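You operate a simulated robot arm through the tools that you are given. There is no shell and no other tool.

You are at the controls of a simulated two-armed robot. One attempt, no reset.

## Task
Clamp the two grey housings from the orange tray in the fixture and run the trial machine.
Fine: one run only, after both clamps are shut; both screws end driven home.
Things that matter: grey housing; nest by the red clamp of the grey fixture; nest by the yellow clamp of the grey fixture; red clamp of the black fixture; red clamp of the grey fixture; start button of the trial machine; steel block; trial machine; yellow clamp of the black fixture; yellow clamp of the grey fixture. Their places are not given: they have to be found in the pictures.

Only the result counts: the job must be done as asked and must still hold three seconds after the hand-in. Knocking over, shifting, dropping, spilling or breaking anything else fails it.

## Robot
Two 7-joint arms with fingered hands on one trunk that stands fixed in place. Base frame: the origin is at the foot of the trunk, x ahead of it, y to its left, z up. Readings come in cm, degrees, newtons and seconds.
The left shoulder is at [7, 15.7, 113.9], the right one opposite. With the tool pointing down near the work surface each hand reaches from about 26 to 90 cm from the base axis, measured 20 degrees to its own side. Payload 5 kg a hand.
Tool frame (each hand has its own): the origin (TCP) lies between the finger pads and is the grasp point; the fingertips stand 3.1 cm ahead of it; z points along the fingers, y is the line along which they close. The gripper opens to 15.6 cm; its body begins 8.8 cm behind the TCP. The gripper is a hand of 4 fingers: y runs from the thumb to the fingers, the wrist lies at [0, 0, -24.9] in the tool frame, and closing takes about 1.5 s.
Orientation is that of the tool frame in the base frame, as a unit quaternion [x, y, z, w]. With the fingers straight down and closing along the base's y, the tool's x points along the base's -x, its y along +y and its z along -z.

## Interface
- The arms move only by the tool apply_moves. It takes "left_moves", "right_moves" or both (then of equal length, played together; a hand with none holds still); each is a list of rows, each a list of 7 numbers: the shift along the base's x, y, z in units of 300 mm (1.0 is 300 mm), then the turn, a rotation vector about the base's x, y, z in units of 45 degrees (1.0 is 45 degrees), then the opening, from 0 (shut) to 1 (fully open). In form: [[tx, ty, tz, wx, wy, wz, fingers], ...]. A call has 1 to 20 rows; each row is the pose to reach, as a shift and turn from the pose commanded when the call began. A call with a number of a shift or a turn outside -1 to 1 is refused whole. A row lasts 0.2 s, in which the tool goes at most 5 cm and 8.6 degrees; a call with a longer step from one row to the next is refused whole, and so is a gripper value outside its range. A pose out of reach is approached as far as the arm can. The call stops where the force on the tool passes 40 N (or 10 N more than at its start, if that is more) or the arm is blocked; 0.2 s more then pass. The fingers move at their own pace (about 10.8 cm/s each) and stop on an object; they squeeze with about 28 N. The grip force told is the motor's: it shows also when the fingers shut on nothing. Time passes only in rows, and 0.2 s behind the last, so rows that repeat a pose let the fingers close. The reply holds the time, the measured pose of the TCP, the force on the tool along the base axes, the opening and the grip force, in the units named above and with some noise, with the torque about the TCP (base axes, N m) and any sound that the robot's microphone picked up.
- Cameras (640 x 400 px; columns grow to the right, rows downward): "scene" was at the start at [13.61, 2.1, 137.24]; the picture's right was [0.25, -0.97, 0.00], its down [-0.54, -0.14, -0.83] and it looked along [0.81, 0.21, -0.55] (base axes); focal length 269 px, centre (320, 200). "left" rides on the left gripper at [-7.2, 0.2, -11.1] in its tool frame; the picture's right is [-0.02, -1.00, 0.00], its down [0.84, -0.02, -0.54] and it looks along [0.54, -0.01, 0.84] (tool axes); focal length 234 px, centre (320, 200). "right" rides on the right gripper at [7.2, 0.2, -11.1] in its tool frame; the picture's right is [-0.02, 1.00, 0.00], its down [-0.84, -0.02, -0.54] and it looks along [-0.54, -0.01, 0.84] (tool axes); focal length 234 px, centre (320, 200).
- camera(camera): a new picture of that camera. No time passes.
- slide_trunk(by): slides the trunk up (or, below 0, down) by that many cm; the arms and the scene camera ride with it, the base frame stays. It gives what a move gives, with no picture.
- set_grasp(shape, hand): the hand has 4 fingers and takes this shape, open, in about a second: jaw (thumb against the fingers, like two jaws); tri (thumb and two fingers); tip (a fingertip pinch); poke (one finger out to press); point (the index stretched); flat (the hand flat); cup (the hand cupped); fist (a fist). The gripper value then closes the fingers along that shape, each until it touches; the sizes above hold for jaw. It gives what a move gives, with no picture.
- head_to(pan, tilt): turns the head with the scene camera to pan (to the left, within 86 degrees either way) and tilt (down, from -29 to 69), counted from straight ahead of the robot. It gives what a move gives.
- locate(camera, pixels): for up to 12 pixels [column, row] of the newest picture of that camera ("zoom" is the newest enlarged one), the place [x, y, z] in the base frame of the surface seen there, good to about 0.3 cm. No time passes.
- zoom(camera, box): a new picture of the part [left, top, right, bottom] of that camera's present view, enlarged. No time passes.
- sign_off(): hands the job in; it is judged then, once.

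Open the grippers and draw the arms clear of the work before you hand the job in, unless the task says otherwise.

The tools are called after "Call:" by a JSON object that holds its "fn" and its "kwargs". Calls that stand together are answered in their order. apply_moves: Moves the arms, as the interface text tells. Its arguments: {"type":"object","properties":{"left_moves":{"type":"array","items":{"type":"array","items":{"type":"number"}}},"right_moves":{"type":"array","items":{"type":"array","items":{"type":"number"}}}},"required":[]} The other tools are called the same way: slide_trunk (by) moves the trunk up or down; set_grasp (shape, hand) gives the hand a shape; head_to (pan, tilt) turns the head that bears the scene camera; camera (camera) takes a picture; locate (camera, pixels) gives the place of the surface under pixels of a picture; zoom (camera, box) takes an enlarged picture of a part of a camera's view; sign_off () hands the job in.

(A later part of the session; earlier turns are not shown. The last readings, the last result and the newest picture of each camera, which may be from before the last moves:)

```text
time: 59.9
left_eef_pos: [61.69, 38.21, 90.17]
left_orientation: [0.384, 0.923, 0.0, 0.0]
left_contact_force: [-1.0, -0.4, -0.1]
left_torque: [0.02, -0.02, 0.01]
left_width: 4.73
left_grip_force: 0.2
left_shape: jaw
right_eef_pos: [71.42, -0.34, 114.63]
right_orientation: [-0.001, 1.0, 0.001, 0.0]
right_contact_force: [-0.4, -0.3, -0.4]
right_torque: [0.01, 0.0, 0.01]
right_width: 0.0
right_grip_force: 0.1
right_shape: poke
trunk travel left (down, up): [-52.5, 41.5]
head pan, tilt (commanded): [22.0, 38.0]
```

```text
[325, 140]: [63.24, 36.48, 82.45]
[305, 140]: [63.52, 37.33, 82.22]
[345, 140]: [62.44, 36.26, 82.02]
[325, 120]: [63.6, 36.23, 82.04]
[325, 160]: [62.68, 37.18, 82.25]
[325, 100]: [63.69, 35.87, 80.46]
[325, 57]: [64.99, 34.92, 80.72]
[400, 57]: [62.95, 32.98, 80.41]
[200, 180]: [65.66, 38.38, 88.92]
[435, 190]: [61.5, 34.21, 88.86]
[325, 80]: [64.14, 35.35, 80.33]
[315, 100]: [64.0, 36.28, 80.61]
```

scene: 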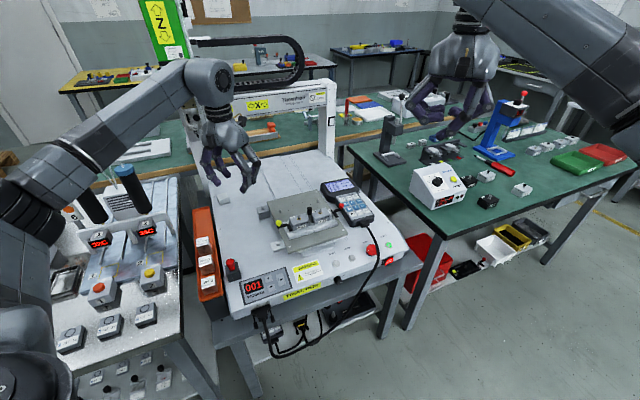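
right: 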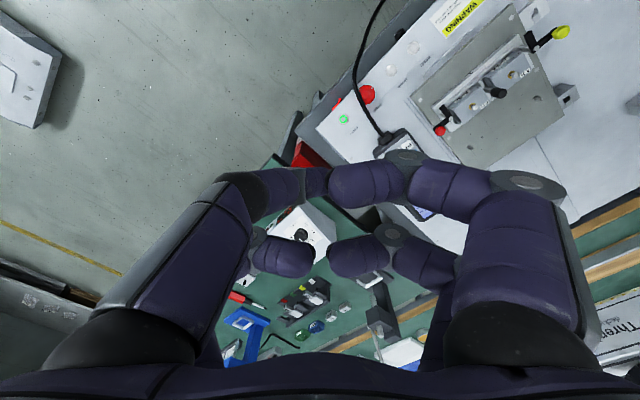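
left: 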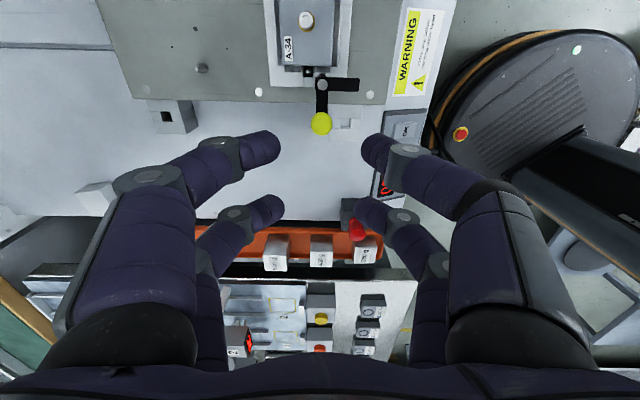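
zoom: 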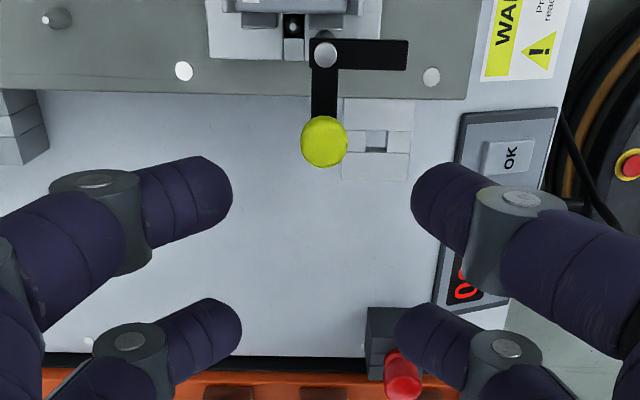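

Knob centre is at u≈18.7, v≈70.5, top z≈82.45; pivot at (21.26, 70.65). I lower the open fingers around the knob to TCP z≈83.8.

Call:
{"fn": "apply_moves", "kwargs": {"left_moves": [[-0.003, -0.003, -0.07, 0, 0, 0, 0.3], [-0.003, -0.003, -0.13, 0, 0, 0, 0.3], [-0.003, -0.003, -0.18, 0, 0, 0, 0.3], [-0.003, -0.003, -0.21, 0, 0, 0, 0.3], [-0.003, -0.003, -0.21, 0, 0, 0, 0.3]]}}

Call:
{"fn": "zoom", "kwargs": {"camera": "left", "box": [230, 60, 410, 240]}}

Call:
{"fn": "zoom", "kwargs": {"camera": "scene", "box": [250, 170, 350, 260]}}

```text
time: 61.1
left_eef_pos: [61.64, 37.98, 84.09]
left_orientation: [0.383, 0.924, 0.0, 0.0]
left_contact_force: [0.3, 0.0, 0.0]
left_torque: [0.01, -0.02, 0.01]
left_width: 4.72
left_grip_force: 0.0
left_shape: jaw
right_eef_pos: [71.42, -0.35, 114.5]
right_orientation: [0.0, 1.0, 0.0, 0.0]
right_contact_force: [-0.2, 0.5, 0.2]
right_torque: [-0.03, 0.0, -0.01]
right_width: 0.01
right_grip_force: 0.0
right_shape: poke
trunk travel left (down, up): [-52.5, 41.5]
head pan, tilt (commanded): [22.0, 38.0]
```

```text
2.22 times, centred on (320, 150) of left
```

zoom: 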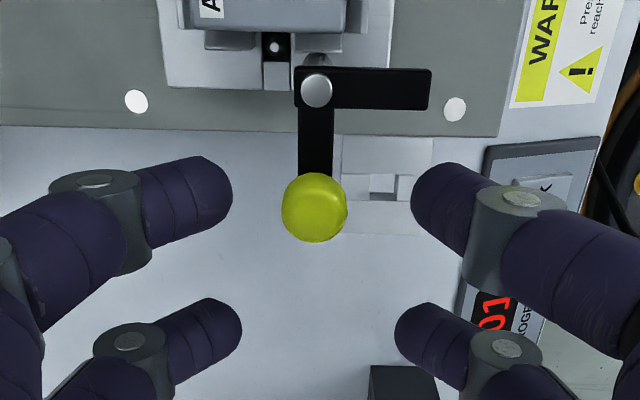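

```text
4.44 times, centred on (300, 215) of scene
```

zoom: 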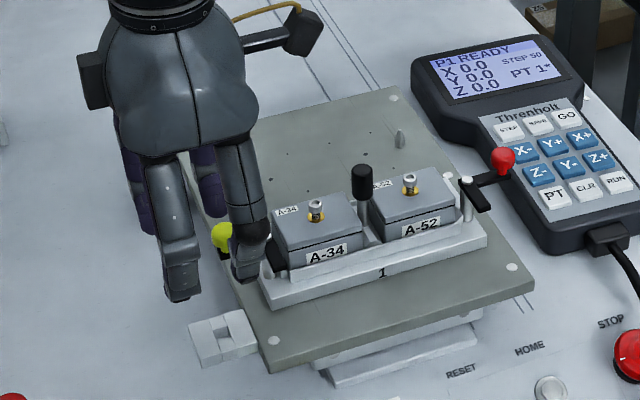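

The knob (315,207) is level with the upper finger pair. I close the fingers on it.

Call:
{"fn": "apply_moves", "kwargs": {"left_moves": [[0, 0, 0, 0, 0, 0, 0.2], [0, 0, 0, 0, 0, 0, 0.12], [0, 0, 0, 0, 0, 0, 0.05], [0, 0, 0, 0, 0, 0, 0.0], [0, 0, 0, 0, 0, 0, 0.0], [0, 0, 0, 0, 0, 0, 0.0]]}}

Call:
{"fn": "zoom", "kwargs": {"camera": "left", "box": [230, 60, 410, 240]}}

Call:
{"fn": "zoom", "kwargs": {"camera": "scene", "box": [250, 170, 350, 260]}}

```text
time: 62.5
left_eef_pos: [61.63, 37.93, 83.84]
left_orientation: [0.383, 0.924, 0.0, 0.0]
left_contact_force: [1.4, -1.1, 0.1]
left_torque: [0.04, 0.0, -0.02]
left_width: 0.23
left_grip_force: 28.4
left_shape: jaw
right_eef_pos: [71.51, -0.33, 114.66]
right_orientation: [0.0, 1.0, 0.0, 0.0]
right_contact_force: [-0.7, 0.0, -0.5]
right_torque: [0.01, -0.04, -0.01]
right_width: 0.0
right_grip_force: 0.1
right_shape: poke
trunk travel left (down, up): [-52.5, 41.5]
head pan, tilt (commanded): [22.0, 38.0]
```

```text
2.22 times, centred on (320, 150) of left
```

zoom: 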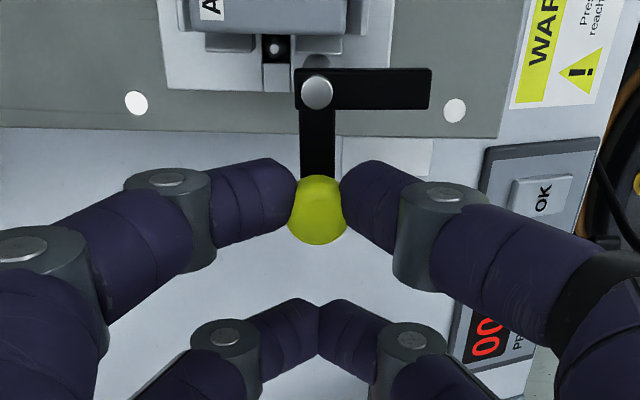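

```text
4.44 times, centred on (300, 215) of scene
```

zoom: 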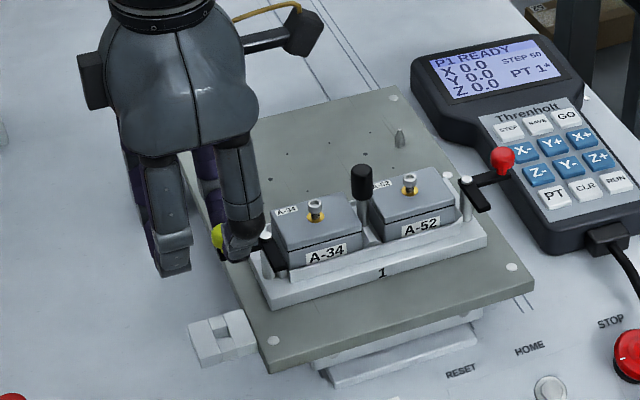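

The fingertips hold the knob lightly. I now turn the whole hand about the pivot at (64.99, 34.92), counter-clockwise, first by 45°.

Call:
{"fn": "apply_moves", "kwargs": {"left_moves": [[-0.0129, -0.0156, 0, 0, 0, 0.1667, 0], [-0.0236, -0.0328, 0, 0, 0, 0.3333, 0], [-0.032, -0.0512, 0, 0, 0, 0.5, 0], [-0.0379, -0.0706, 0, 0, 0, 0.6667, 0], [-0.0412, -0.0905, 0, 0, 0, 0.8333, 0], [-0.0419, -0.1107, 0, 0, 0, 1.0, 0]]}}

Call:
{"fn": "camera", "kwargs": {"camera": "left"}}

Call:
{"fn": "zoom", "kwargs": {"camera": "scene", "box": [250, 170, 350, 260]}}

```text
time: 63.9
left_eef_pos: [60.4, 34.75, 83.9]
left_orientation: [-0.002, 1.0, 0.0, -0.002]
left_contact_force: [4.0, -2.8, 0.2]
left_torque: [-0.1, -0.08, -0.11]
left_width: 0.21
left_grip_force: 28.1
left_shape: jaw
right_eef_pos: [71.43, -0.35, 114.57]
right_orientation: [0.001, 1.0, 0.001, -0.001]
right_contact_force: [-0.1, 0.4, 0.0]
right_torque: [0.02, -0.05, -0.01]
right_width: 0.0
right_grip_force: 0.0
right_shape: poke
trunk travel left (down, up): [-52.5, 41.5]
head pan, tilt (commanded): [22.0, 38.0]
```

```text
taken
```

left: 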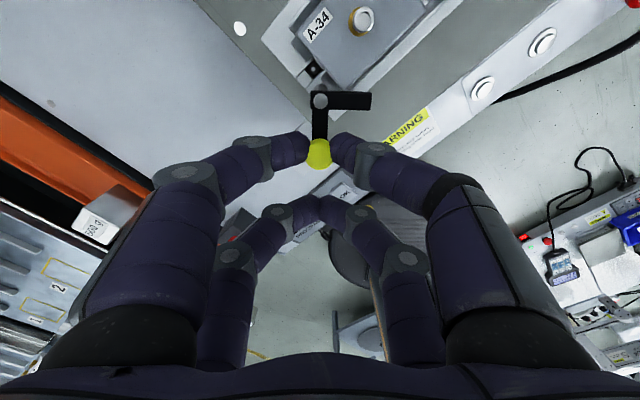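

```text
4.44 times, centred on (300, 215) of scene
```

zoom: 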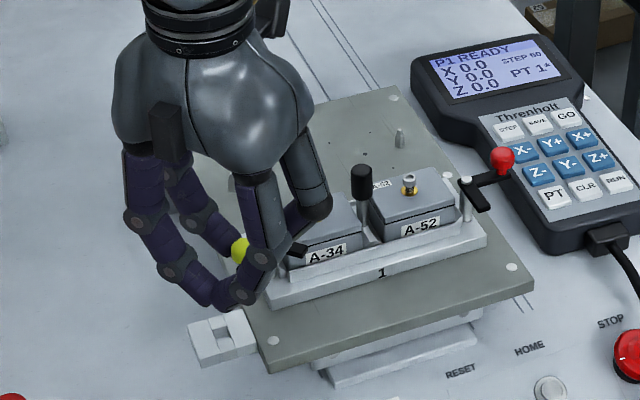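

The lever has followed by 45° with only about 5 N. I continue with the second 45°.

Call:
{"fn": "apply_moves", "kwargs": {"left_moves": [[0.0019, -0.0201, 0, 0, 0, 0.1667, 0], [0.0065, -0.0398, 0, 0, 0, 0.3333, 0], [0.0136, -0.0588, 0, 0, 0, 0.5, 0], [0.0231, -0.0767, 0, 0, 0, 0.6667, 0], [0.0348, -0.0931, 0, 0, 0, 0.8333, 0], [0.0486, -0.1079, 0, 0, 0, 1.0, 0]]}}

Call:
{"fn": "camera", "kwargs": {"camera": "left"}}

Call:
{"fn": "zoom", "kwargs": {"camera": "left", "box": [230, 50, 410, 230]}}

Call:
{"fn": "zoom", "kwargs": {"camera": "scene", "box": [250, 170, 350, 260]}}

```text
time: 65.3
left_eef_pos: [61.89, 31.4, 83.94]
left_orientation: [-0.384, 0.923, 0.0, 0.0]
left_contact_force: [4.7, 0.0, 0.3]
left_torque: [-0.04, -0.05, -0.13]
left_width: 0.18
left_grip_force: 28.0
left_shape: jaw
right_eef_pos: [71.37, -0.26, 114.44]
right_orientation: [0.0, 1.0, -0.001, -0.001]
right_contact_force: [0.1, -0.3, 0.1]
right_torque: [-0.02, 0.01, -0.04]
right_width: 0.0
right_grip_force: 0.1
right_shape: poke
trunk travel left (down, up): [-52.5, 41.5]
head pan, tilt (commanded): [22.0, 38.0]
```

```text
taken
```

left: 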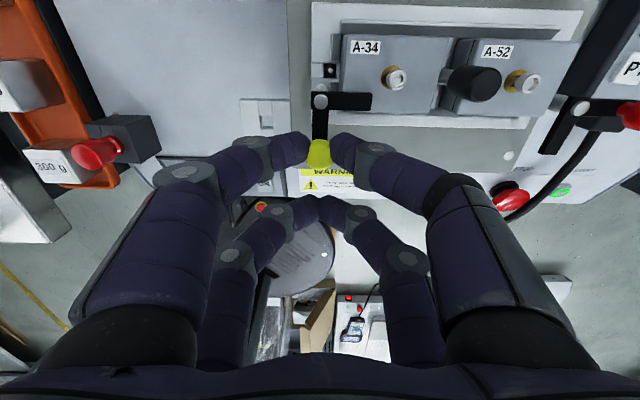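

```text
2.22 times, centred on (320, 140) of left
```

zoom: 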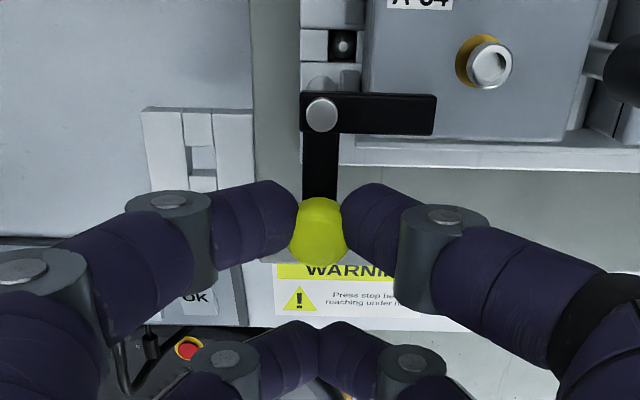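

```text
4.44 times, centred on (300, 215) of scene
```

zoom: 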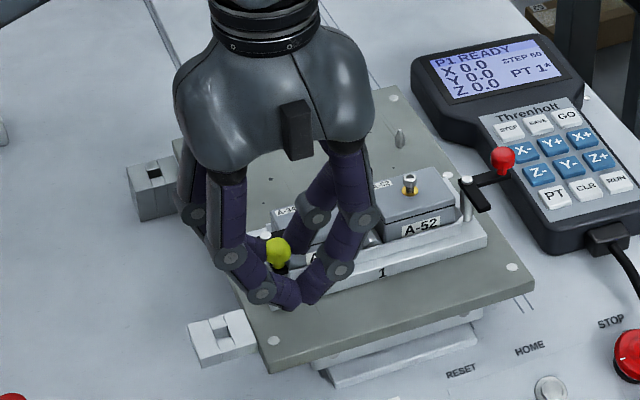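

The clamp arm now lies over the front edge of A-34 without having met a stop (force <5 N). I turn a little further (7.5°) to feel for the end stop.

Call:
{"fn": "apply_moves", "kwargs": {"left_moves": [[0.0079, -0.0063, 0, 0, 0, 0.0833, 0], [0.0156, -0.0129, 0, 0, 0, 0.1667, 0]]}}

Call:
{"fn": "zoom", "kwargs": {"camera": "left", "box": [230, 50, 410, 230]}}

```text
time: 65.9
left_eef_pos: [62.13, 31.11, 83.94]
left_orientation: [-0.444, 0.896, 0.001, 0.0]
left_contact_force: [-3.6, 6.3, -0.2]
left_torque: [0.16, 0.15, -0.1]
left_width: 0.2
left_grip_force: 28.0
left_shape: jaw
right_eef_pos: [71.27, -0.16, 114.71]
right_orientation: [-0.001, 1.0, -0.001, 0.001]
right_contact_force: [-1.0, -0.4, 1.2]
right_torque: [0.01, -0.02, -0.01]
right_width: 0.0
right_grip_force: 0.0
right_shape: poke
trunk travel left (down, up): [-52.5, 41.5]
head pan, tilt (commanded): [22.0, 38.0]
```

```text
2.22 times, centred on (320, 140) of left
```

zoom: 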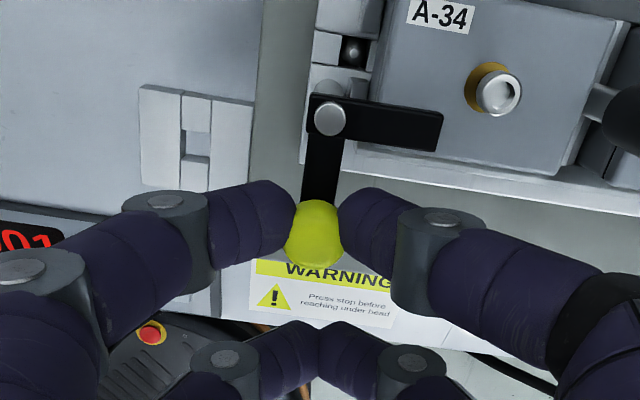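

Resistance rose to about 7 N and the lever no longer follows the hand, so the yellow clamp is at its stop. I open the fingers and lift away.

Call:
{"fn": "apply_moves", "kwargs": {"left_moves": [[0, 0, 0, 0, 0, 0, 0.12], [0, 0, 0, 0, 0, 0, 0.25], [0, 0, 0, 0, 0, 0, 0.3], [0, 0, 0.06, 0, 0, 0, 0.3], [0, 0, 0.16, 0, 0, 0, 0.3], [0, 0, 0.28, 0, 0, 0, 0.3], [0, 0, 0.4, 0, 0, 0, 0.3], [0, 0, 0.4, 0, 0, 0, 0.3]]}}

Call:
{"fn": "camera", "kwargs": {"camera": "left"}}

Call:
{"fn": "zoom", "kwargs": {"camera": "scene", "box": [250, 170, 350, 260]}}

```text
time: 67.7
left_eef_pos: [62.24, 31.06, 95.88]
left_orientation: [-0.443, 0.897, -0.001, -0.001]
left_contact_force: [-0.5, -0.3, 0.4]
left_torque: [-0.02, -0.02, 0.01]
left_width: 4.65
left_grip_force: 0.0
left_shape: jaw
right_eef_pos: [71.4, -0.3, 114.61]
right_orientation: [0.0, 1.0, 0.001, 0.001]
right_contact_force: [0.4, -0.1, -0.5]
right_torque: [0.02, 0.03, -0.04]
right_width: 0.01
right_grip_force: 0.0
right_shape: poke
trunk travel left (down, up): [-52.5, 41.5]
head pan, tilt (commanded): [22.0, 38.0]
```

```text
taken
```

left: 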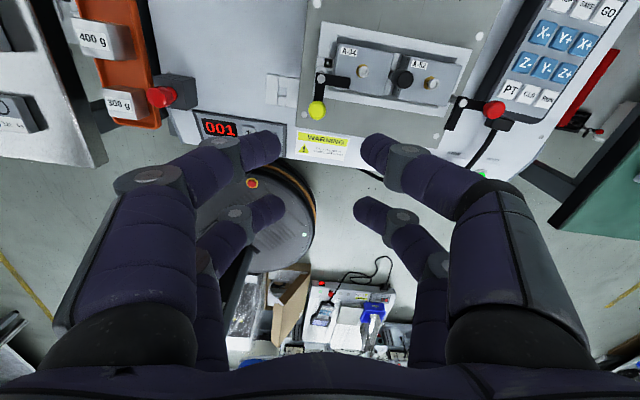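

```text
4.44 times, centred on (300, 215) of scene
```

zoom: 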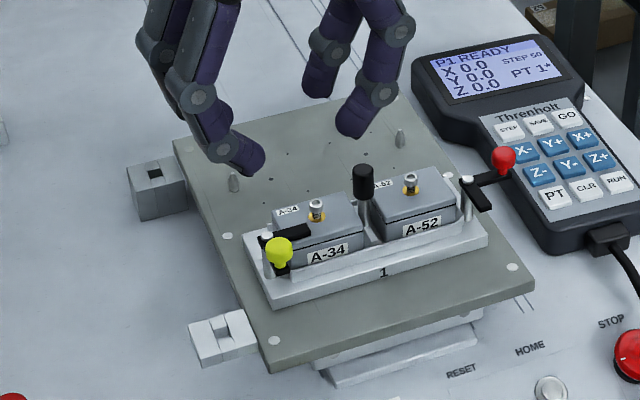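

The yellow clamp arm now lies over the A-34 corner. I zoom in with the left camera to confirm.

Call:
{"fn": "zoom", "kwargs": {"camera": "left", "box": [300, 20, 480, 150]}}

Call:
{"fn": "locate", "kwargs": {"camera": "zoom", "pixels": [[97, 185], [85, 270], [150, 200], [190, 205], [550, 270], [680, 300], [640, 310], [225, 180], [460, 225], [340, 205], [545, 350]]}}

```text
3.08 times, centred on (390, 85) of left
```

zoom: 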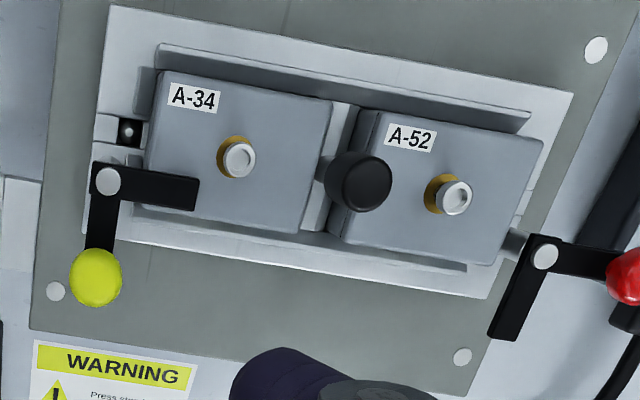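

```text
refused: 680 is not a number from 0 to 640
```

The yellow clamp is shut parallel to the channel. For the red clamp I'll use the closed left fingertips at zero yaw as a pusher, drawing the knob toward -x; I move over there now with the fingers closed, passing at z≈93.

Call:
{"fn": "apply_moves", "kwargs": {"left_moves": [[0.06, -0.03, 0, 0, 0, -0.12, 0.15], [0.14, -0.07, 0, 0, 0, -0.25, 0], [0.22, -0.1, 0, 0, 0, -0.38, 0], [0.3, -0.13, 0, 0, 0, -0.51, 0], [0.38, -0.16, 0, 0, 0, -0.64, 0], [0.46, -0.2, 0, 0, 0, -0.77, 0], [0.54, -0.23, 0, 0, 0, -0.89, 0], [0.62, -0.26, 0, 0, 0, -1.0, 0], [0.69, -0.292, 0, 0, 0, -1.0, 0]]}}

Call:
{"fn": "apply_moves", "kwargs": {"left_moves": [[0, 0, -0.04, 0, 0, -0.1, 0], [0, 0, -0.093, 0, 0, -0.1667, 0], [0, 0, -0.093, 0, 0, -0.1667, 0]]}}

Call:
{"fn": "camera", "kwargs": {"camera": "left"}}

Call:
{"fn": "camera", "kwargs": {"camera": "scene"}}

```text
time: 69.7
left_eef_pos: [82.88, 22.1, 96.01]
left_orientation: [-0.065, 0.998, 0.001, 0.0]
left_contact_force: [0.6, 0.3, 0.9]
left_torque: [0.01, 0.04, 0.05]
left_width: 0.01
left_grip_force: 28.4
left_shape: jaw
right_eef_pos: [71.39, -0.55, 114.55]
right_orientation: [0.0, 1.0, 0.0, 0.0]
right_contact_force: [0.0, -0.3, -0.1]
right_torque: [0.05, 0.0, 0.02]
right_width: 0.0
right_grip_force: 0.0
right_shape: poke
trunk travel left (down, up): [-52.5, 41.5]
head pan, tilt (commanded): [22.0, 38.0]
```

```text
time: 70.5
left_eef_pos: [83.14, 22.37, 93.22]
left_orientation: [0.0, 1.0, 0.0, 0.0]
left_contact_force: [0.3, -0.2, 0.3]
left_torque: [-0.02, -0.03, -0.02]
left_width: 0.0
left_grip_force: 27.6
left_shape: jaw
right_eef_pos: [71.32, -0.4, 114.62]
right_orientation: [0.0, 1.0, 0.0, 0.0]
right_contact_force: [0.3, 0.2, 0.3]
right_torque: [-0.02, -0.03, -0.01]
right_width: 0.02
right_grip_force: 0.0
right_shape: poke
trunk travel left (down, up): [-52.5, 41.5]
head pan, tilt (commanded): [22.0, 38.0]
```

```text
taken
```

left: 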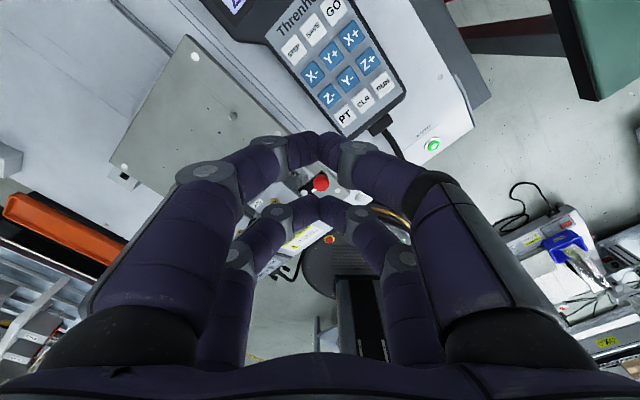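

```text
taken
```

scene: 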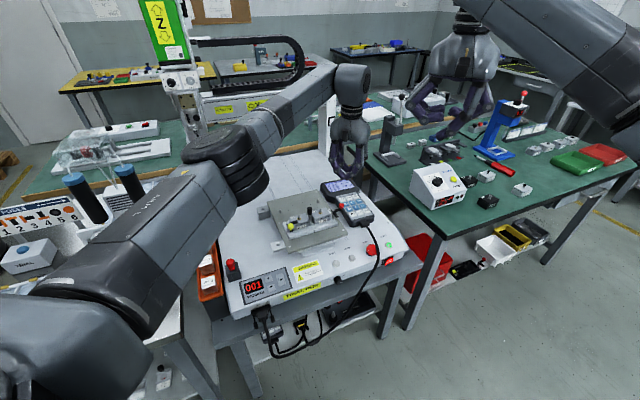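

The closed fingertip pairs show at (320,145) and (320,200), with the red knob between them in view, lower down. I locate tips and knob to set the push height.

Call:
{"fn": "zoom", "kwargs": {"camera": "left", "box": [230, 110, 410, 250]}}

Call:
{"fn": "locate", "kwargs": {"camera": "zoom", "pixels": [[319, 245], [305, 235], [335, 235], [319, 230], [310, 90], [330, 90], [322, 205], [310, 205], [335, 205], [322, 190], [322, 215], [285, 195]]}}

Call:
{"fn": "zoom", "kwargs": {"camera": "scene", "box": [270, 110, 410, 250]}}

```text
2.86 times, centred on (320, 180) of left
```

zoom: 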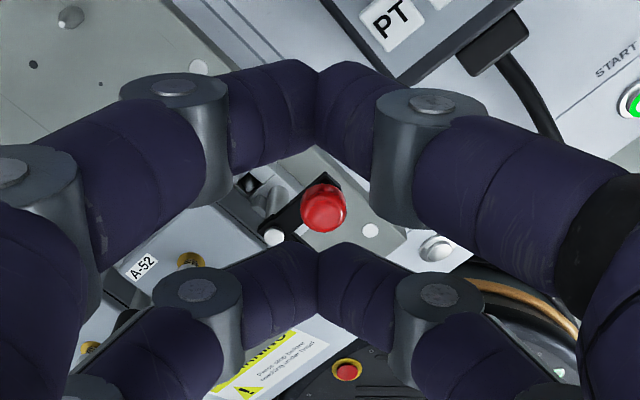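

```text
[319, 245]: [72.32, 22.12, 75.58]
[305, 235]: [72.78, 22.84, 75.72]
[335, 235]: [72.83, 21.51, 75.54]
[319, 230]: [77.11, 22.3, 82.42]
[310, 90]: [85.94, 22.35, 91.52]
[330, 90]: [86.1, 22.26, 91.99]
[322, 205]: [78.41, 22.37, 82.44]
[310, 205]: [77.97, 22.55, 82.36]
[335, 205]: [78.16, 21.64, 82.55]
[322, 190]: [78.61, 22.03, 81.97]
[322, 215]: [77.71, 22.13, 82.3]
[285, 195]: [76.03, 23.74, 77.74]
```

```text
2.86 times, centred on (340, 180) of scene
```

zoom: 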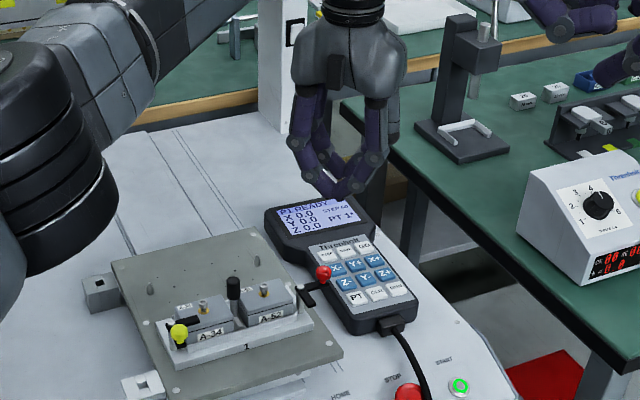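

Knob centre is about (77.7, 22.3), its pivot (75.72, 24.22). I lower the closed fingers at x≈83 behind it to z≈83.8.

Call:
{"fn": "apply_moves", "kwargs": {"left_moves": [[0, -0.003, -0.1, 0, 0, 0, 0], [0, -0.003, -0.2, 0, 0, 0, 0], [0, -0.003, -0.27, 0, 0, 0, 0], [0, -0.003, -0.307, 0, 0, 0, 0], [0, -0.003, -0.307, 0, 0, 0, 0]]}}

Call:
{"fn": "zoom", "kwargs": {"camera": "left", "box": [200, 110, 440, 300]}}

Call:
{"fn": "zoom", "kwargs": {"camera": "scene", "box": [290, 150, 390, 250]}}

```text
time: 71.7
left_eef_pos: [83.02, 22.21, 83.89]
left_orientation: [0.0, 1.0, 0.0, 0.0]
left_contact_force: [0.7, -0.2, -0.1]
left_torque: [0.03, 0.02, 0.01]
left_width: 0.0
left_grip_force: 28.0
left_shape: jaw
right_eef_pos: [71.32, -0.37, 114.65]
right_orientation: [0.0, 1.0, -0.001, 0.0]
right_contact_force: [0.2, 0.7, -0.3]
right_torque: [0.02, 0.01, -0.01]
right_width: 0.0
right_grip_force: 0.1
right_shape: poke
trunk travel left (down, up): [-52.5, 41.5]
head pan, tilt (commanded): [22.0, 38.0]
```

```text
2.11 times, centred on (320, 205) of left
```

zoom: 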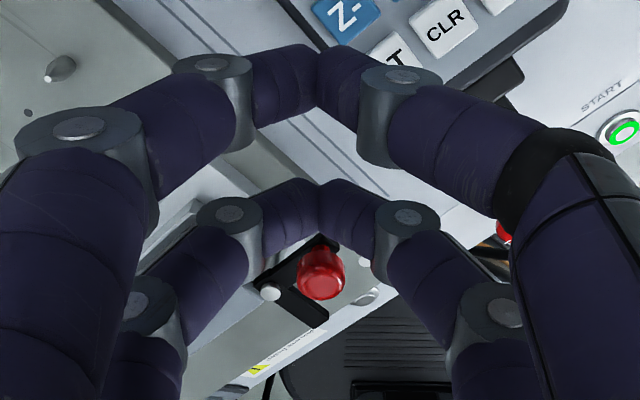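

```text
4.00 times, centred on (340, 200) of scene
```

zoom: 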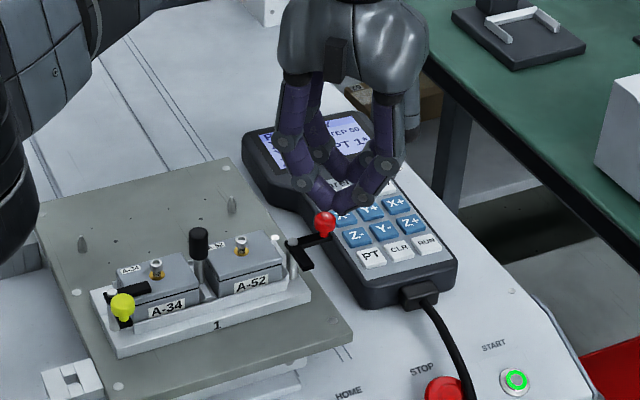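

The closed fingertips are right behind the red knob. I push it along its arc toward the front, first to about 60° of swing.

Call:
{"fn": "apply_moves", "kwargs": {"left_moves": [[-0.025, 0.0, 0, 0, 0, 0, 0], [-0.0507, -0.0008, 0, 0, 0, 0, 0], [-0.0693, -0.0155, 0, 0, 0, 0, 0], [-0.0917, -0.0248, 0, 0, 0, 0, 0], [-0.1153, -0.0278, 0, 0, 0, 0, 0], [-0.139, -0.0248, 0, 0, 0, 0, 0]]}}

Call:
{"fn": "zoom", "kwargs": {"camera": "left", "box": [200, 110, 440, 300]}}

Call:
{"fn": "zoom", "kwargs": {"camera": "scene", "box": [290, 150, 390, 250]}}

```text
time: 73.1
left_eef_pos: [78.77, 21.52, 83.9]
left_orientation: [0.0, 1.0, 0.0, 0.0]
left_contact_force: [-0.6, -0.3, 0.3]
left_torque: [-0.04, -0.02, -0.01]
left_width: 0.01
left_grip_force: 28.2
left_shape: jaw
right_eef_pos: [71.36, -0.3, 114.62]
right_orientation: [0.0, 1.0, 0.0, 0.0]
right_contact_force: [0.1, -0.3, 1.0]
right_torque: [-0.01, -0.03, 0.0]
right_width: 0.0
right_grip_force: 0.1
right_shape: poke
trunk travel left (down, up): [-52.5, 41.5]
head pan, tilt (commanded): [22.0, 38.0]
```

```text
2.11 times, centred on (320, 205) of left
```

zoom: 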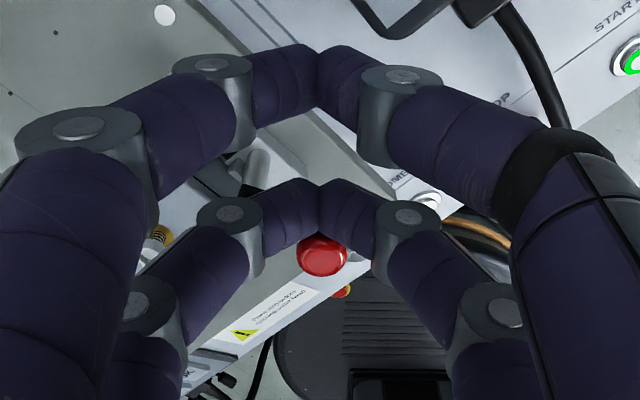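

```text
4.00 times, centred on (340, 200) of scene
```

zoom: 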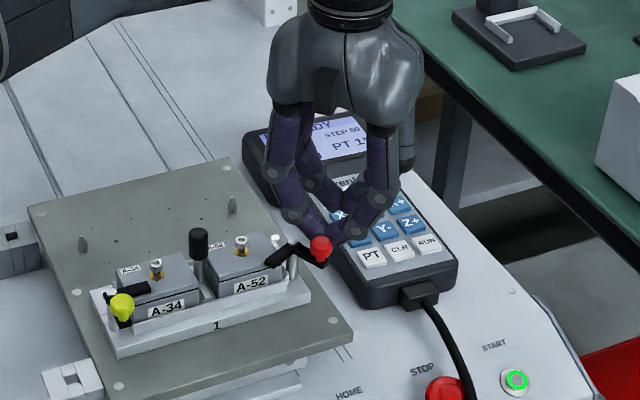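

The red lever follows easily (arm now swinging toward A-52). I push on to the end of the arc and feel for the stop.

Call:
{"fn": "apply_moves", "kwargs": {"left_moves": [[-0.011, 0.0042, 0, 0, 0, 0, 0], [-0.022, 0.0093, 0, 0, 0, 0, 0], [-0.032, 0.0165, 0, 0, 0, 0, 0], [-0.041, 0.024, 0, 0, 0, 0, 0], [-0.0467, 0.0297, 0, 0, 0, 0, 0]]}}

Call:
{"fn": "zoom", "kwargs": {"camera": "left", "box": [200, 110, 440, 300]}}

Call:
{"fn": "zoom", "kwargs": {"camera": "scene", "box": [290, 150, 390, 250]}}

```text
time: 74.3
left_eef_pos: [77.55, 22.25, 83.97]
left_orientation: [0.0, 1.0, -0.001, 0.0]
left_contact_force: [7.4, -2.8, -0.8]
left_torque: [-0.02, -0.16, 0.08]
left_width: 0.0
left_grip_force: 27.9
left_shape: jaw
right_eef_pos: [71.4, -0.4, 114.6]
right_orientation: [0.0, 1.0, -0.001, -0.001]
right_contact_force: [-0.5, 0.6, -0.4]
right_torque: [-0.01, 0.01, 0.03]
right_width: 0.02
right_grip_force: 0.0
right_shape: poke
trunk travel left (down, up): [-52.5, 41.5]
head pan, tilt (commanded): [22.0, 38.0]
```

```text
2.11 times, centred on (320, 205) of left
```

zoom: 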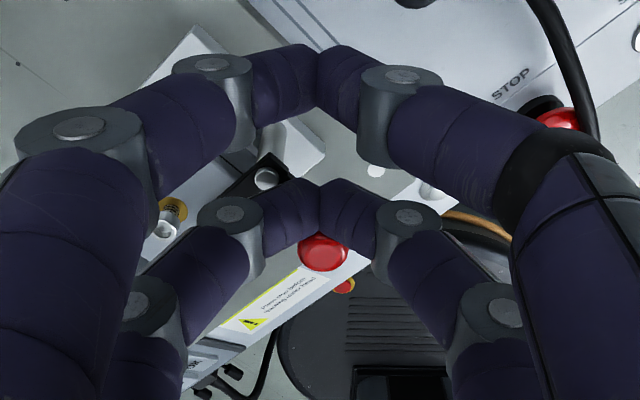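

```text
4.00 times, centred on (340, 200) of scene
```

zoom: 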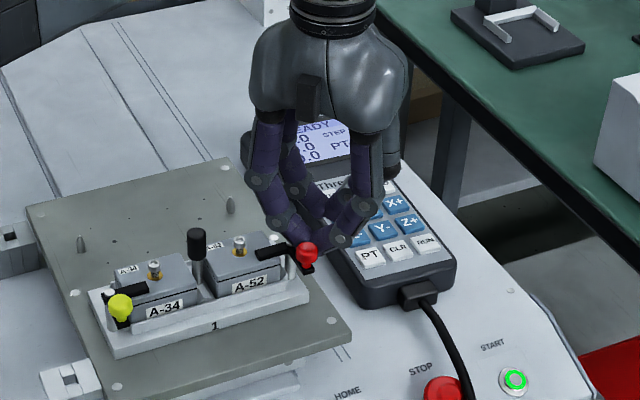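

The push now meets about 8 N, so the red lever is at its stop with the arm over A-52. I press 2 mm more to be sure, then back off and lift.

Call:
{"fn": "apply_moves", "kwargs": {"left_moves": [[-0.005, 0.005, 0, 0, 0, 0, 0], [-0.005, 0.005, 0, 0, 0, 0, 0]]}}

Call:
{"fn": "apply_moves", "kwargs": {"left_moves": [[0.02, 0, 0, 0, 0, 0, 0], [0.04, 0, 0.02, 0, 0, 0, 0], [0.05, 0, 0.12, 0, 0, 0, 0], [0.05, 0, 0.25, 0, 0, 0, 0], [0.05, 0, 0.38, 0, 0, 0, 0], [0.05, 0, 0.45, 0, 0, 0, 0]]}}

Call:
{"fn": "camera", "kwargs": {"camera": "left"}}

Call:
{"fn": "zoom", "kwargs": {"camera": "scene", "box": [270, 170, 370, 260]}}

```text
time: 74.9
left_eef_pos: [77.48, 22.23, 83.95]
left_orientation: [0.001, 1.0, -0.001, 0.0]
left_contact_force: [16.8, -6.1, 2.3]
left_torque: [-0.13, -0.36, 0.26]
left_width: 0.0
left_grip_force: 28.1
left_shape: jaw
right_eef_pos: [71.38, -0.44, 114.45]
right_orientation: [0.0, 1.0, 0.0, -0.001]
right_contact_force: [0.8, 0.2, -0.9]
right_torque: [-0.02, -0.03, -0.02]
right_width: 0.0
right_grip_force: 0.0
right_shape: poke
trunk travel left (down, up): [-52.5, 41.5]
head pan, tilt (commanded): [22.0, 38.0]
```

```text
time: 76.3
left_eef_pos: [78.81, 22.44, 97.57]
left_orientation: [-0.001, 1.0, 0.0, 0.0]
left_contact_force: [-0.5, -0.3, -0.2]
left_torque: [-0.01, 0.01, 0.02]
left_width: 0.0
left_grip_force: 27.8
left_shape: jaw
right_eef_pos: [71.25, -0.28, 114.58]
right_orientation: [-0.001, 1.0, 0.0, 0.0]
right_contact_force: [0.1, -0.1, -0.7]
right_torque: [-0.01, -0.02, 0.01]
right_width: 0.0
right_grip_force: 0.0
right_shape: poke
trunk travel left (down, up): [-52.5, 41.5]
head pan, tilt (commanded): [22.0, 38.0]
```

```text
taken
```

left: 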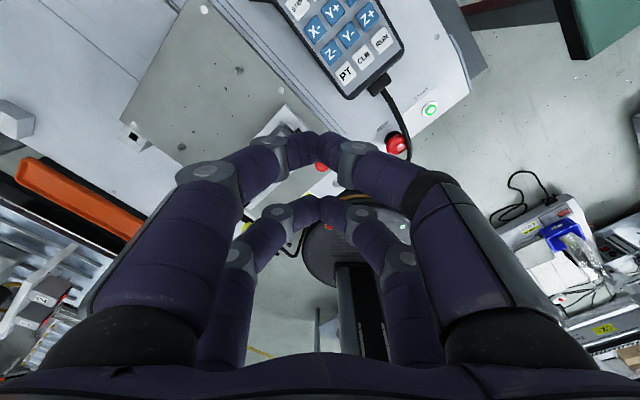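

```text
4.44 times, centred on (320, 215) of scene
```

zoom: 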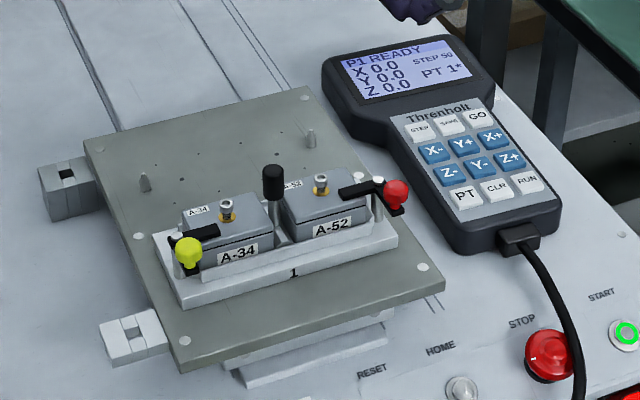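

Both clamps now lie over the housings. I retract the left hand back up to its starting area, clear of the gantry, and then locate the START button.

Call:
{"fn": "apply_moves", "kwargs": {"left_moves": [[0, 0.02, 0.12, 0, 0, 0, 0.2], [-0.06, 0.08, 0.24, 0, 0, 0, 0.4], [-0.14, 0.16, 0.36, 0, 0, 0, 0.5], [-0.24, 0.26, 0.42, 0, 0, 0, 0.5], [-0.34, 0.36, 0.46, 0, 0, 0, 0.5], [-0.44, 0.46, 0.5, 0, 0, 0, 0.5], [-0.54, 0.56, 0.52, 0, 0, 0, 0.5], [-0.64, 0.66, 0.52, 0, 0, 0, 0.5], [-0.74, 0.76, 0.52, 0, 0, 0, 0.5], [-0.84, 0.84, 0.52, 0, 0, 0, 0.5], [-0.87, 0.87, 0.52, 0, 0, 0, 0.5]]}}

Call:
{"fn": "camera", "kwargs": {"camera": "scene"}}

Call:
{"fn": "zoom", "kwargs": {"camera": "scene", "box": [330, 220, 410, 290]}}

Call:
{"fn": "locate", "kwargs": {"camera": "zoom", "pixels": [[320, 200], [80, 80], [240, 100], [440, 160], [470, 200], [200, 250], [465, 165], [290, 180]]}}

```text
time: 78.7
left_eef_pos: [52.71, 48.74, 112.95]
left_orientation: [0.0, 1.0, 0.0, 0.0]
left_contact_force: [1.1, -0.1, -0.5]
left_torque: [0.0, 0.02, 0.06]
left_width: 7.77
left_grip_force: 0.1
left_shape: jaw
right_eef_pos: [71.35, -0.35, 114.6]
right_orientation: [0.0, 1.0, 0.0, -0.001]
right_contact_force: [-0.3, 0.2, -0.2]
right_torque: [0.02, 0.02, 0.01]
right_width: 0.02
right_grip_force: 0.0
right_shape: poke
trunk travel left (down, up): [-52.5, 41.5]
head pan, tilt (commanded): [22.0, 38.0]
```

```text
taken
```

scene: 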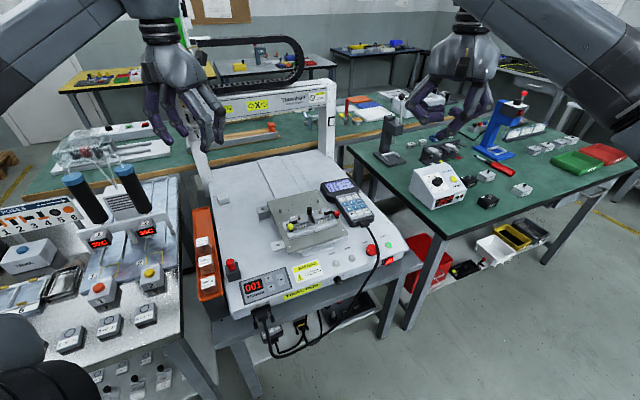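

```text
5.71 times, centred on (370, 255) of scene
```

zoom: 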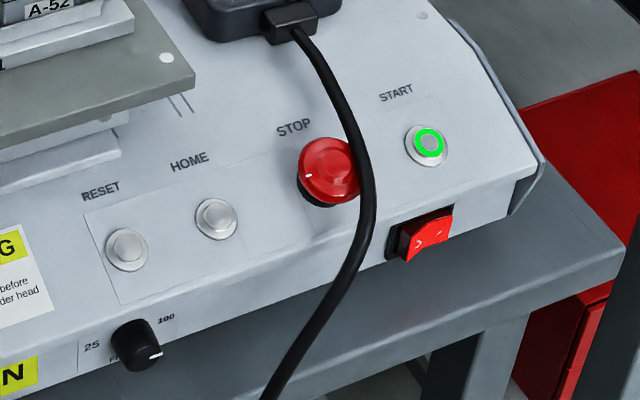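

```text
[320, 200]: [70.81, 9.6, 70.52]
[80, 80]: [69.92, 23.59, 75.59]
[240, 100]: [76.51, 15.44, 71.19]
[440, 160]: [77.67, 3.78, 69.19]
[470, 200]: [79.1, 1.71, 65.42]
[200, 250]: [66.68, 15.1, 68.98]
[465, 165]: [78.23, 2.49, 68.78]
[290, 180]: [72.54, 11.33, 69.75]
```

START (green ring) is at zoom px (430,142), beside the STOP mushroom and the cable. I locate the button face and the panel around it.

Call:
{"fn": "locate", "kwargs": {"camera": "zoom", "pixels": [[430, 142], [420, 145], [440, 140], [430, 132], [430, 152], [405, 150], [460, 130], [430, 110], [400, 180], [330, 170], [330, 145], [480, 160]]}}

Call:
{"fn": "camera", "kwargs": {"camera": "right"}}

Call:
{"fn": "zoom", "kwargs": {"camera": "right", "box": [300, 50, 480, 170]}}

```text
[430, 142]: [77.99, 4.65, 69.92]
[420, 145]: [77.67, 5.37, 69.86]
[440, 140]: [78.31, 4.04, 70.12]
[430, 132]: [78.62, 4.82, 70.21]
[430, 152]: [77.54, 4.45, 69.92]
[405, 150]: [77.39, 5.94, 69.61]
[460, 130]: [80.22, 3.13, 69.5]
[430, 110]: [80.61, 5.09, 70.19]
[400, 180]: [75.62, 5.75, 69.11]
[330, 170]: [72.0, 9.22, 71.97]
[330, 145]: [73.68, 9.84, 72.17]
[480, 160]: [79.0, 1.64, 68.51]
```

```text
taken
```

right: 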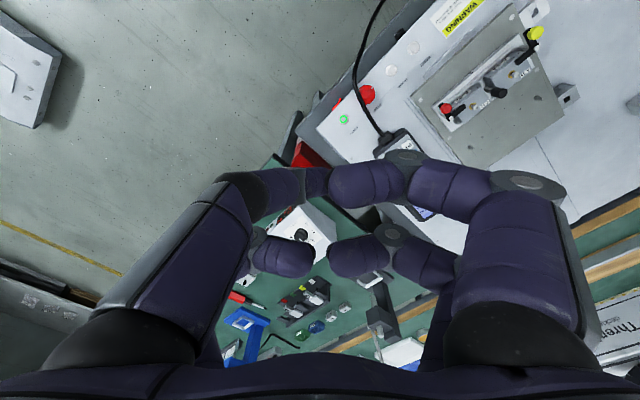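

```text
3.33 times, centred on (390, 110) of right
```

zoom: 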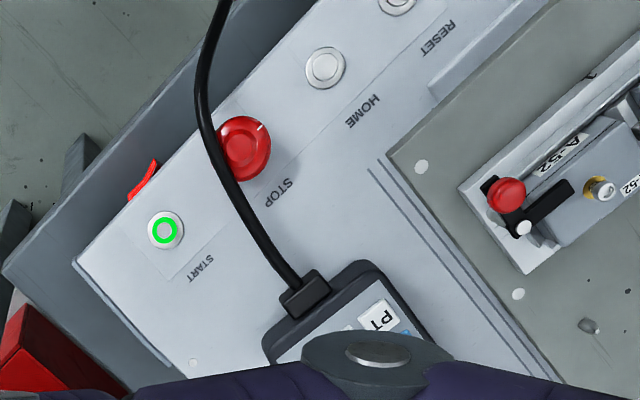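

START's face is at about (78.0, 4.7, 70.0) on a gently sloped panel. I check the cable's height next to it before bringing the right hand over.

Call:
{"fn": "zoom", "kwargs": {"camera": "scene", "box": [330, 220, 410, 290]}}

Call:
{"fn": "locate", "kwargs": {"camera": "zoom", "pixels": [[310, 50], [330, 85], [345, 115], [357, 150], [367, 180], [365, 220], [350, 265], [325, 310], [290, 20], [275, 380], [432, 144], [428, 140]]}}

```text
5.71 times, centred on (370, 255) of scene
```

zoom: 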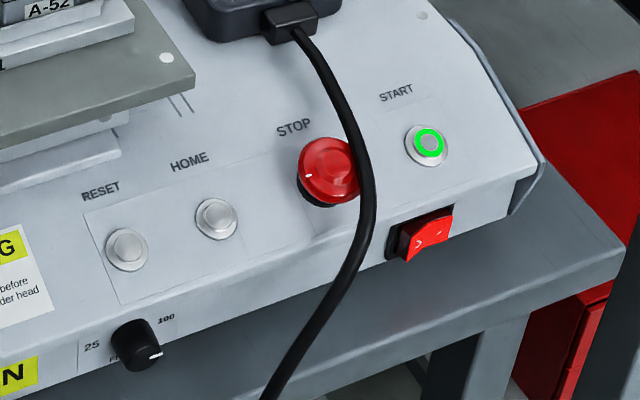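

```text
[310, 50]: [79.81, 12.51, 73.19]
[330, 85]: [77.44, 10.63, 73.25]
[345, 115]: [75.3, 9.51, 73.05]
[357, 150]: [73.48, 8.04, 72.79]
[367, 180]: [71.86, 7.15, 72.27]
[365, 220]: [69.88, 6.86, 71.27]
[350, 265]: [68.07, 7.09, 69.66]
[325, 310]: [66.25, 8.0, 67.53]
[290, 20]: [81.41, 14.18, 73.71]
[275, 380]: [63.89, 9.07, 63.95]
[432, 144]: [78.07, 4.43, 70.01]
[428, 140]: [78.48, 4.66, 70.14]
```

The cable is at z≈73.3 and about 5.6 cm from START, below the folded knuckles. I also check the neighbouring green table's edge and box heights.

Call:
{"fn": "locate", "kwargs": {"camera": "scene", "pixels": [[408, 248], [380, 225], [420, 195], [440, 180], [450, 205], [470, 215], [488, 200], [520, 190], [395, 155], [385, 125], [350, 160], [436, 155]]}}

Call:
{"fn": "apply_moves", "kwargs": {"right_moves": [[0.02, 0.015, -0.1, 0, 0, 0, 0], [0.06, 0.04, -0.23, 0, 0, 0, 0], [0.1, 0.07, -0.36, 0, 0, 0, 0], [0.14, 0.1, -0.48, 0, 0, 0, 0], [0.18, 0.13, -0.58, 0, 0, 0, 0], [0.22, 0.155, -0.66, 0, 0, 0, 0], [0.23, 0.16, -0.7, 0, 0, 0, 0]]}}

Call:
{"fn": "camera", "kwargs": {"camera": "scene"}}

Call:
{"fn": "camera", "kwargs": {"camera": "right"}}

```text
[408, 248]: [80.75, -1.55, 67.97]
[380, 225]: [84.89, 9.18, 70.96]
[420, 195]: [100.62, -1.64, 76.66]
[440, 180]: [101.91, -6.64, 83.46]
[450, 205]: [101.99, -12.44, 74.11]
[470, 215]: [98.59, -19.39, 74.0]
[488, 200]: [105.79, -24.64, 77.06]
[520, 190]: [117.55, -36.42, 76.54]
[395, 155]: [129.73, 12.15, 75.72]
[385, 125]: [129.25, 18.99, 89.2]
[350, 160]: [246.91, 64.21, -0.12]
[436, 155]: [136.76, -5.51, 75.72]
```

```text
time: 80.3
left_eef_pos: [52.76, 48.64, 113.0]
left_orientation: [0.0, 1.0, -0.001, -0.001]
left_contact_force: [0.3, -0.4, 0.6]
left_torque: [0.04, 0.01, 0.02]
left_width: 7.73
left_grip_force: 0.0
left_shape: jaw
right_eef_pos: [78.28, 4.28, 93.61]
right_orientation: [0.0, 1.0, 0.0, 0.0]
right_contact_force: [-0.4, -0.5, -0.5]
right_torque: [0.01, 0.0, 0.0]
right_width: 0.0
right_grip_force: 0.0
right_shape: poke
trunk travel left (down, up): [-52.5, 41.5]
head pan, tilt (commanded): [22.0, 38.0]
```

```text
taken
```

scene: 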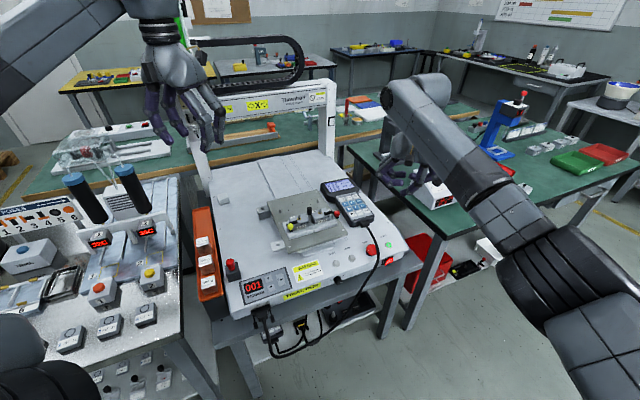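

```text
taken
```

right: 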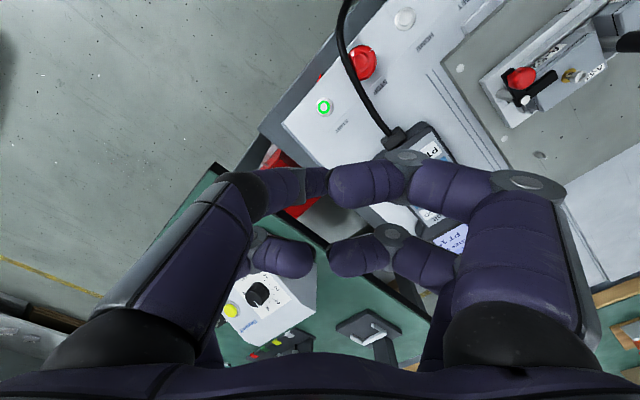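

The START ring is at (323,106) in the right camera, straight ahead of the tip's path. I descend to z≈80 and look at the tip against the button.

Call:
{"fn": "apply_moves", "kwargs": {"right_moves": [[0, 0, -0.12, 0, 0, 0, 0], [0, 0, -0.24, 0, 0, 0, 0], [0, 0, -0.34, 0, 0, 0, 0], [0, 0, -0.42, 0, 0, 0, 0], [0, 0, -0.45, 0, 0, 0, 0], [0, 0, -0.45, 0, 0, 0, 0]]}}

Call:
{"fn": "zoom", "kwargs": {"camera": "scene", "box": [330, 190, 450, 290]}}

Call:
{"fn": "camera", "kwargs": {"camera": "right"}}

```text
time: 81.7
left_eef_pos: [52.77, 48.84, 112.96]
left_orientation: [0.0, 1.0, 0.0, -0.001]
left_contact_force: [0.6, 0.2, 0.1]
left_torque: [-0.01, 0.01, -0.01]
left_width: 7.72
left_grip_force: 0.0
left_shape: jaw
right_eef_pos: [78.42, 4.37, 80.23]
right_orientation: [0.0, 1.0, 0.0, -0.001]
right_contact_force: [0.5, 0.0, -0.2]
right_torque: [0.01, 0.03, -0.02]
right_width: 0.02
right_grip_force: 0.1
right_shape: poke
trunk travel left (down, up): [-52.5, 41.5]
head pan, tilt (commanded): [22.0, 38.0]
```

```text
4.00 times, centred on (390, 240) of scene
```

zoom: 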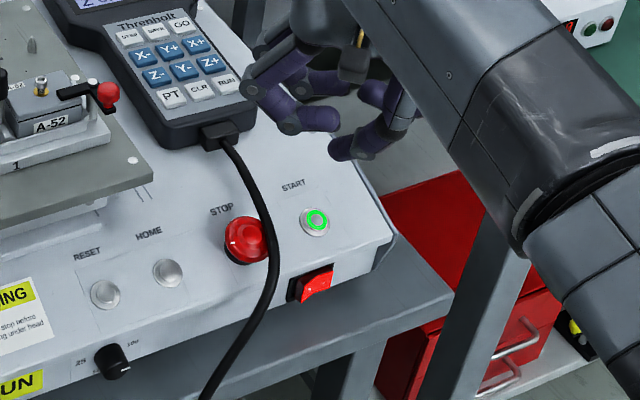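

```text
taken
```

right: 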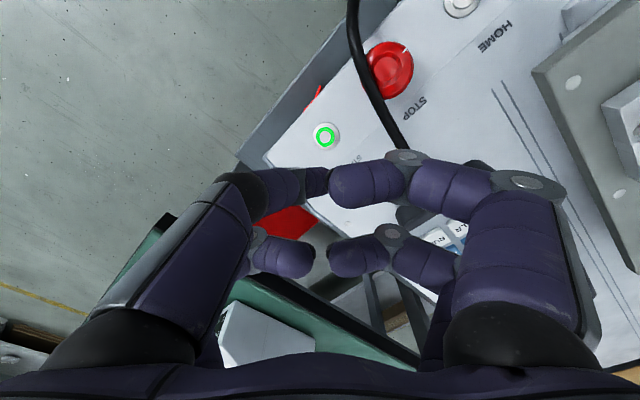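

The poking fingertip is at about (342,152) in this zoom, above and behind START (316,221). I locate the tip points.

Call:
{"fn": "zoom", "kwargs": {"camera": "scene", "box": [370, 205, 430, 255]}}

Call:
{"fn": "locate", "kwargs": {"camera": "zoom", "pixels": [[205, 110], [215, 115], [230, 105], [260, 95], [205, 100], [195, 120], [180, 105], [150, 290], [165, 290], [135, 290], [150, 275], [150, 305]]}}

```text
8.00 times, centred on (400, 230) of scene
```

zoom: 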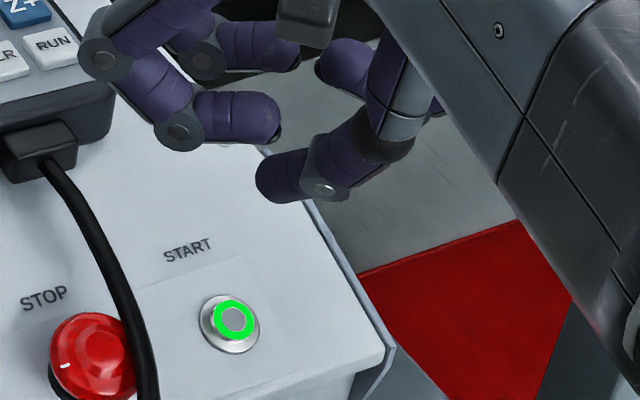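

```text
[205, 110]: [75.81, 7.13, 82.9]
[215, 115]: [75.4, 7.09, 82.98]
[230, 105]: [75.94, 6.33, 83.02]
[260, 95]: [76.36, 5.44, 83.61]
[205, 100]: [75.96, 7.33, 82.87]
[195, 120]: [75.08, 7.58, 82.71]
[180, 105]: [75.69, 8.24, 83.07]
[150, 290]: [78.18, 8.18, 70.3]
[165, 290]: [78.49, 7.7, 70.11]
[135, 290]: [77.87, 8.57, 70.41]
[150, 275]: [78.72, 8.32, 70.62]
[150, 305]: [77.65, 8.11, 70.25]
```

Call:
{"fn": "locate", "kwargs": {"camera": "zoom", "pixels": [[265, 190], [270, 175], [280, 195], [290, 180], [262, 180], [300, 195], [275, 200], [325, 185], [234, 320], [234, 308], [234, 332], [222, 320]]}}

```text
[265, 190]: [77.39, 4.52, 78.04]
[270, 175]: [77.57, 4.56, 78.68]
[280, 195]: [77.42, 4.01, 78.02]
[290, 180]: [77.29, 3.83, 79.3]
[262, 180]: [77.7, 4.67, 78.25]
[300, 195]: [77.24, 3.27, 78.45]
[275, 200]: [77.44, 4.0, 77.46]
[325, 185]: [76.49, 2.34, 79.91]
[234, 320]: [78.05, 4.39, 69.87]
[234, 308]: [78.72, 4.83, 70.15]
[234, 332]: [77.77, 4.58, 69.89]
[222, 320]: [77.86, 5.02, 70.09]
```

The tip lies on the TCP axis, about 3.2 cm ahead, and START's centre is at about (78.15, 4.6, 70.0). Before the single press I double-check both clamp angles.

Call:
{"fn": "zoom", "kwargs": {"camera": "scene", "box": [275, 195, 345, 250]}}

Call:
{"fn": "zoom", "kwargs": {"camera": "right", "box": [440, 0, 640, 200]}}

```text
7.27 times, centred on (310, 222) of scene
```

zoom: 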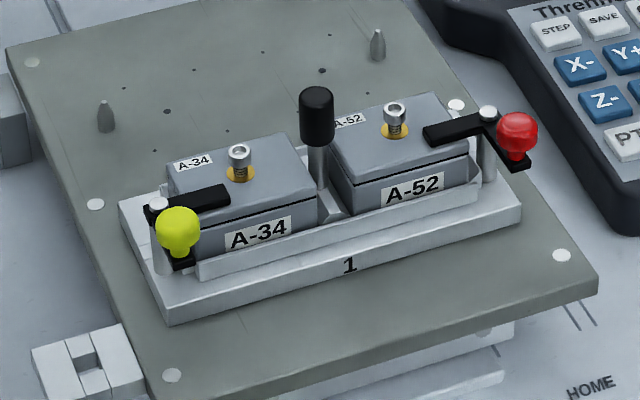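

```text
2.00 times, centred on (540, 100) of right
```

zoom: 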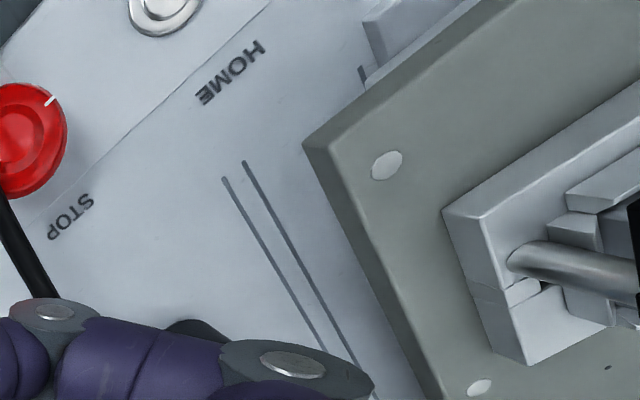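

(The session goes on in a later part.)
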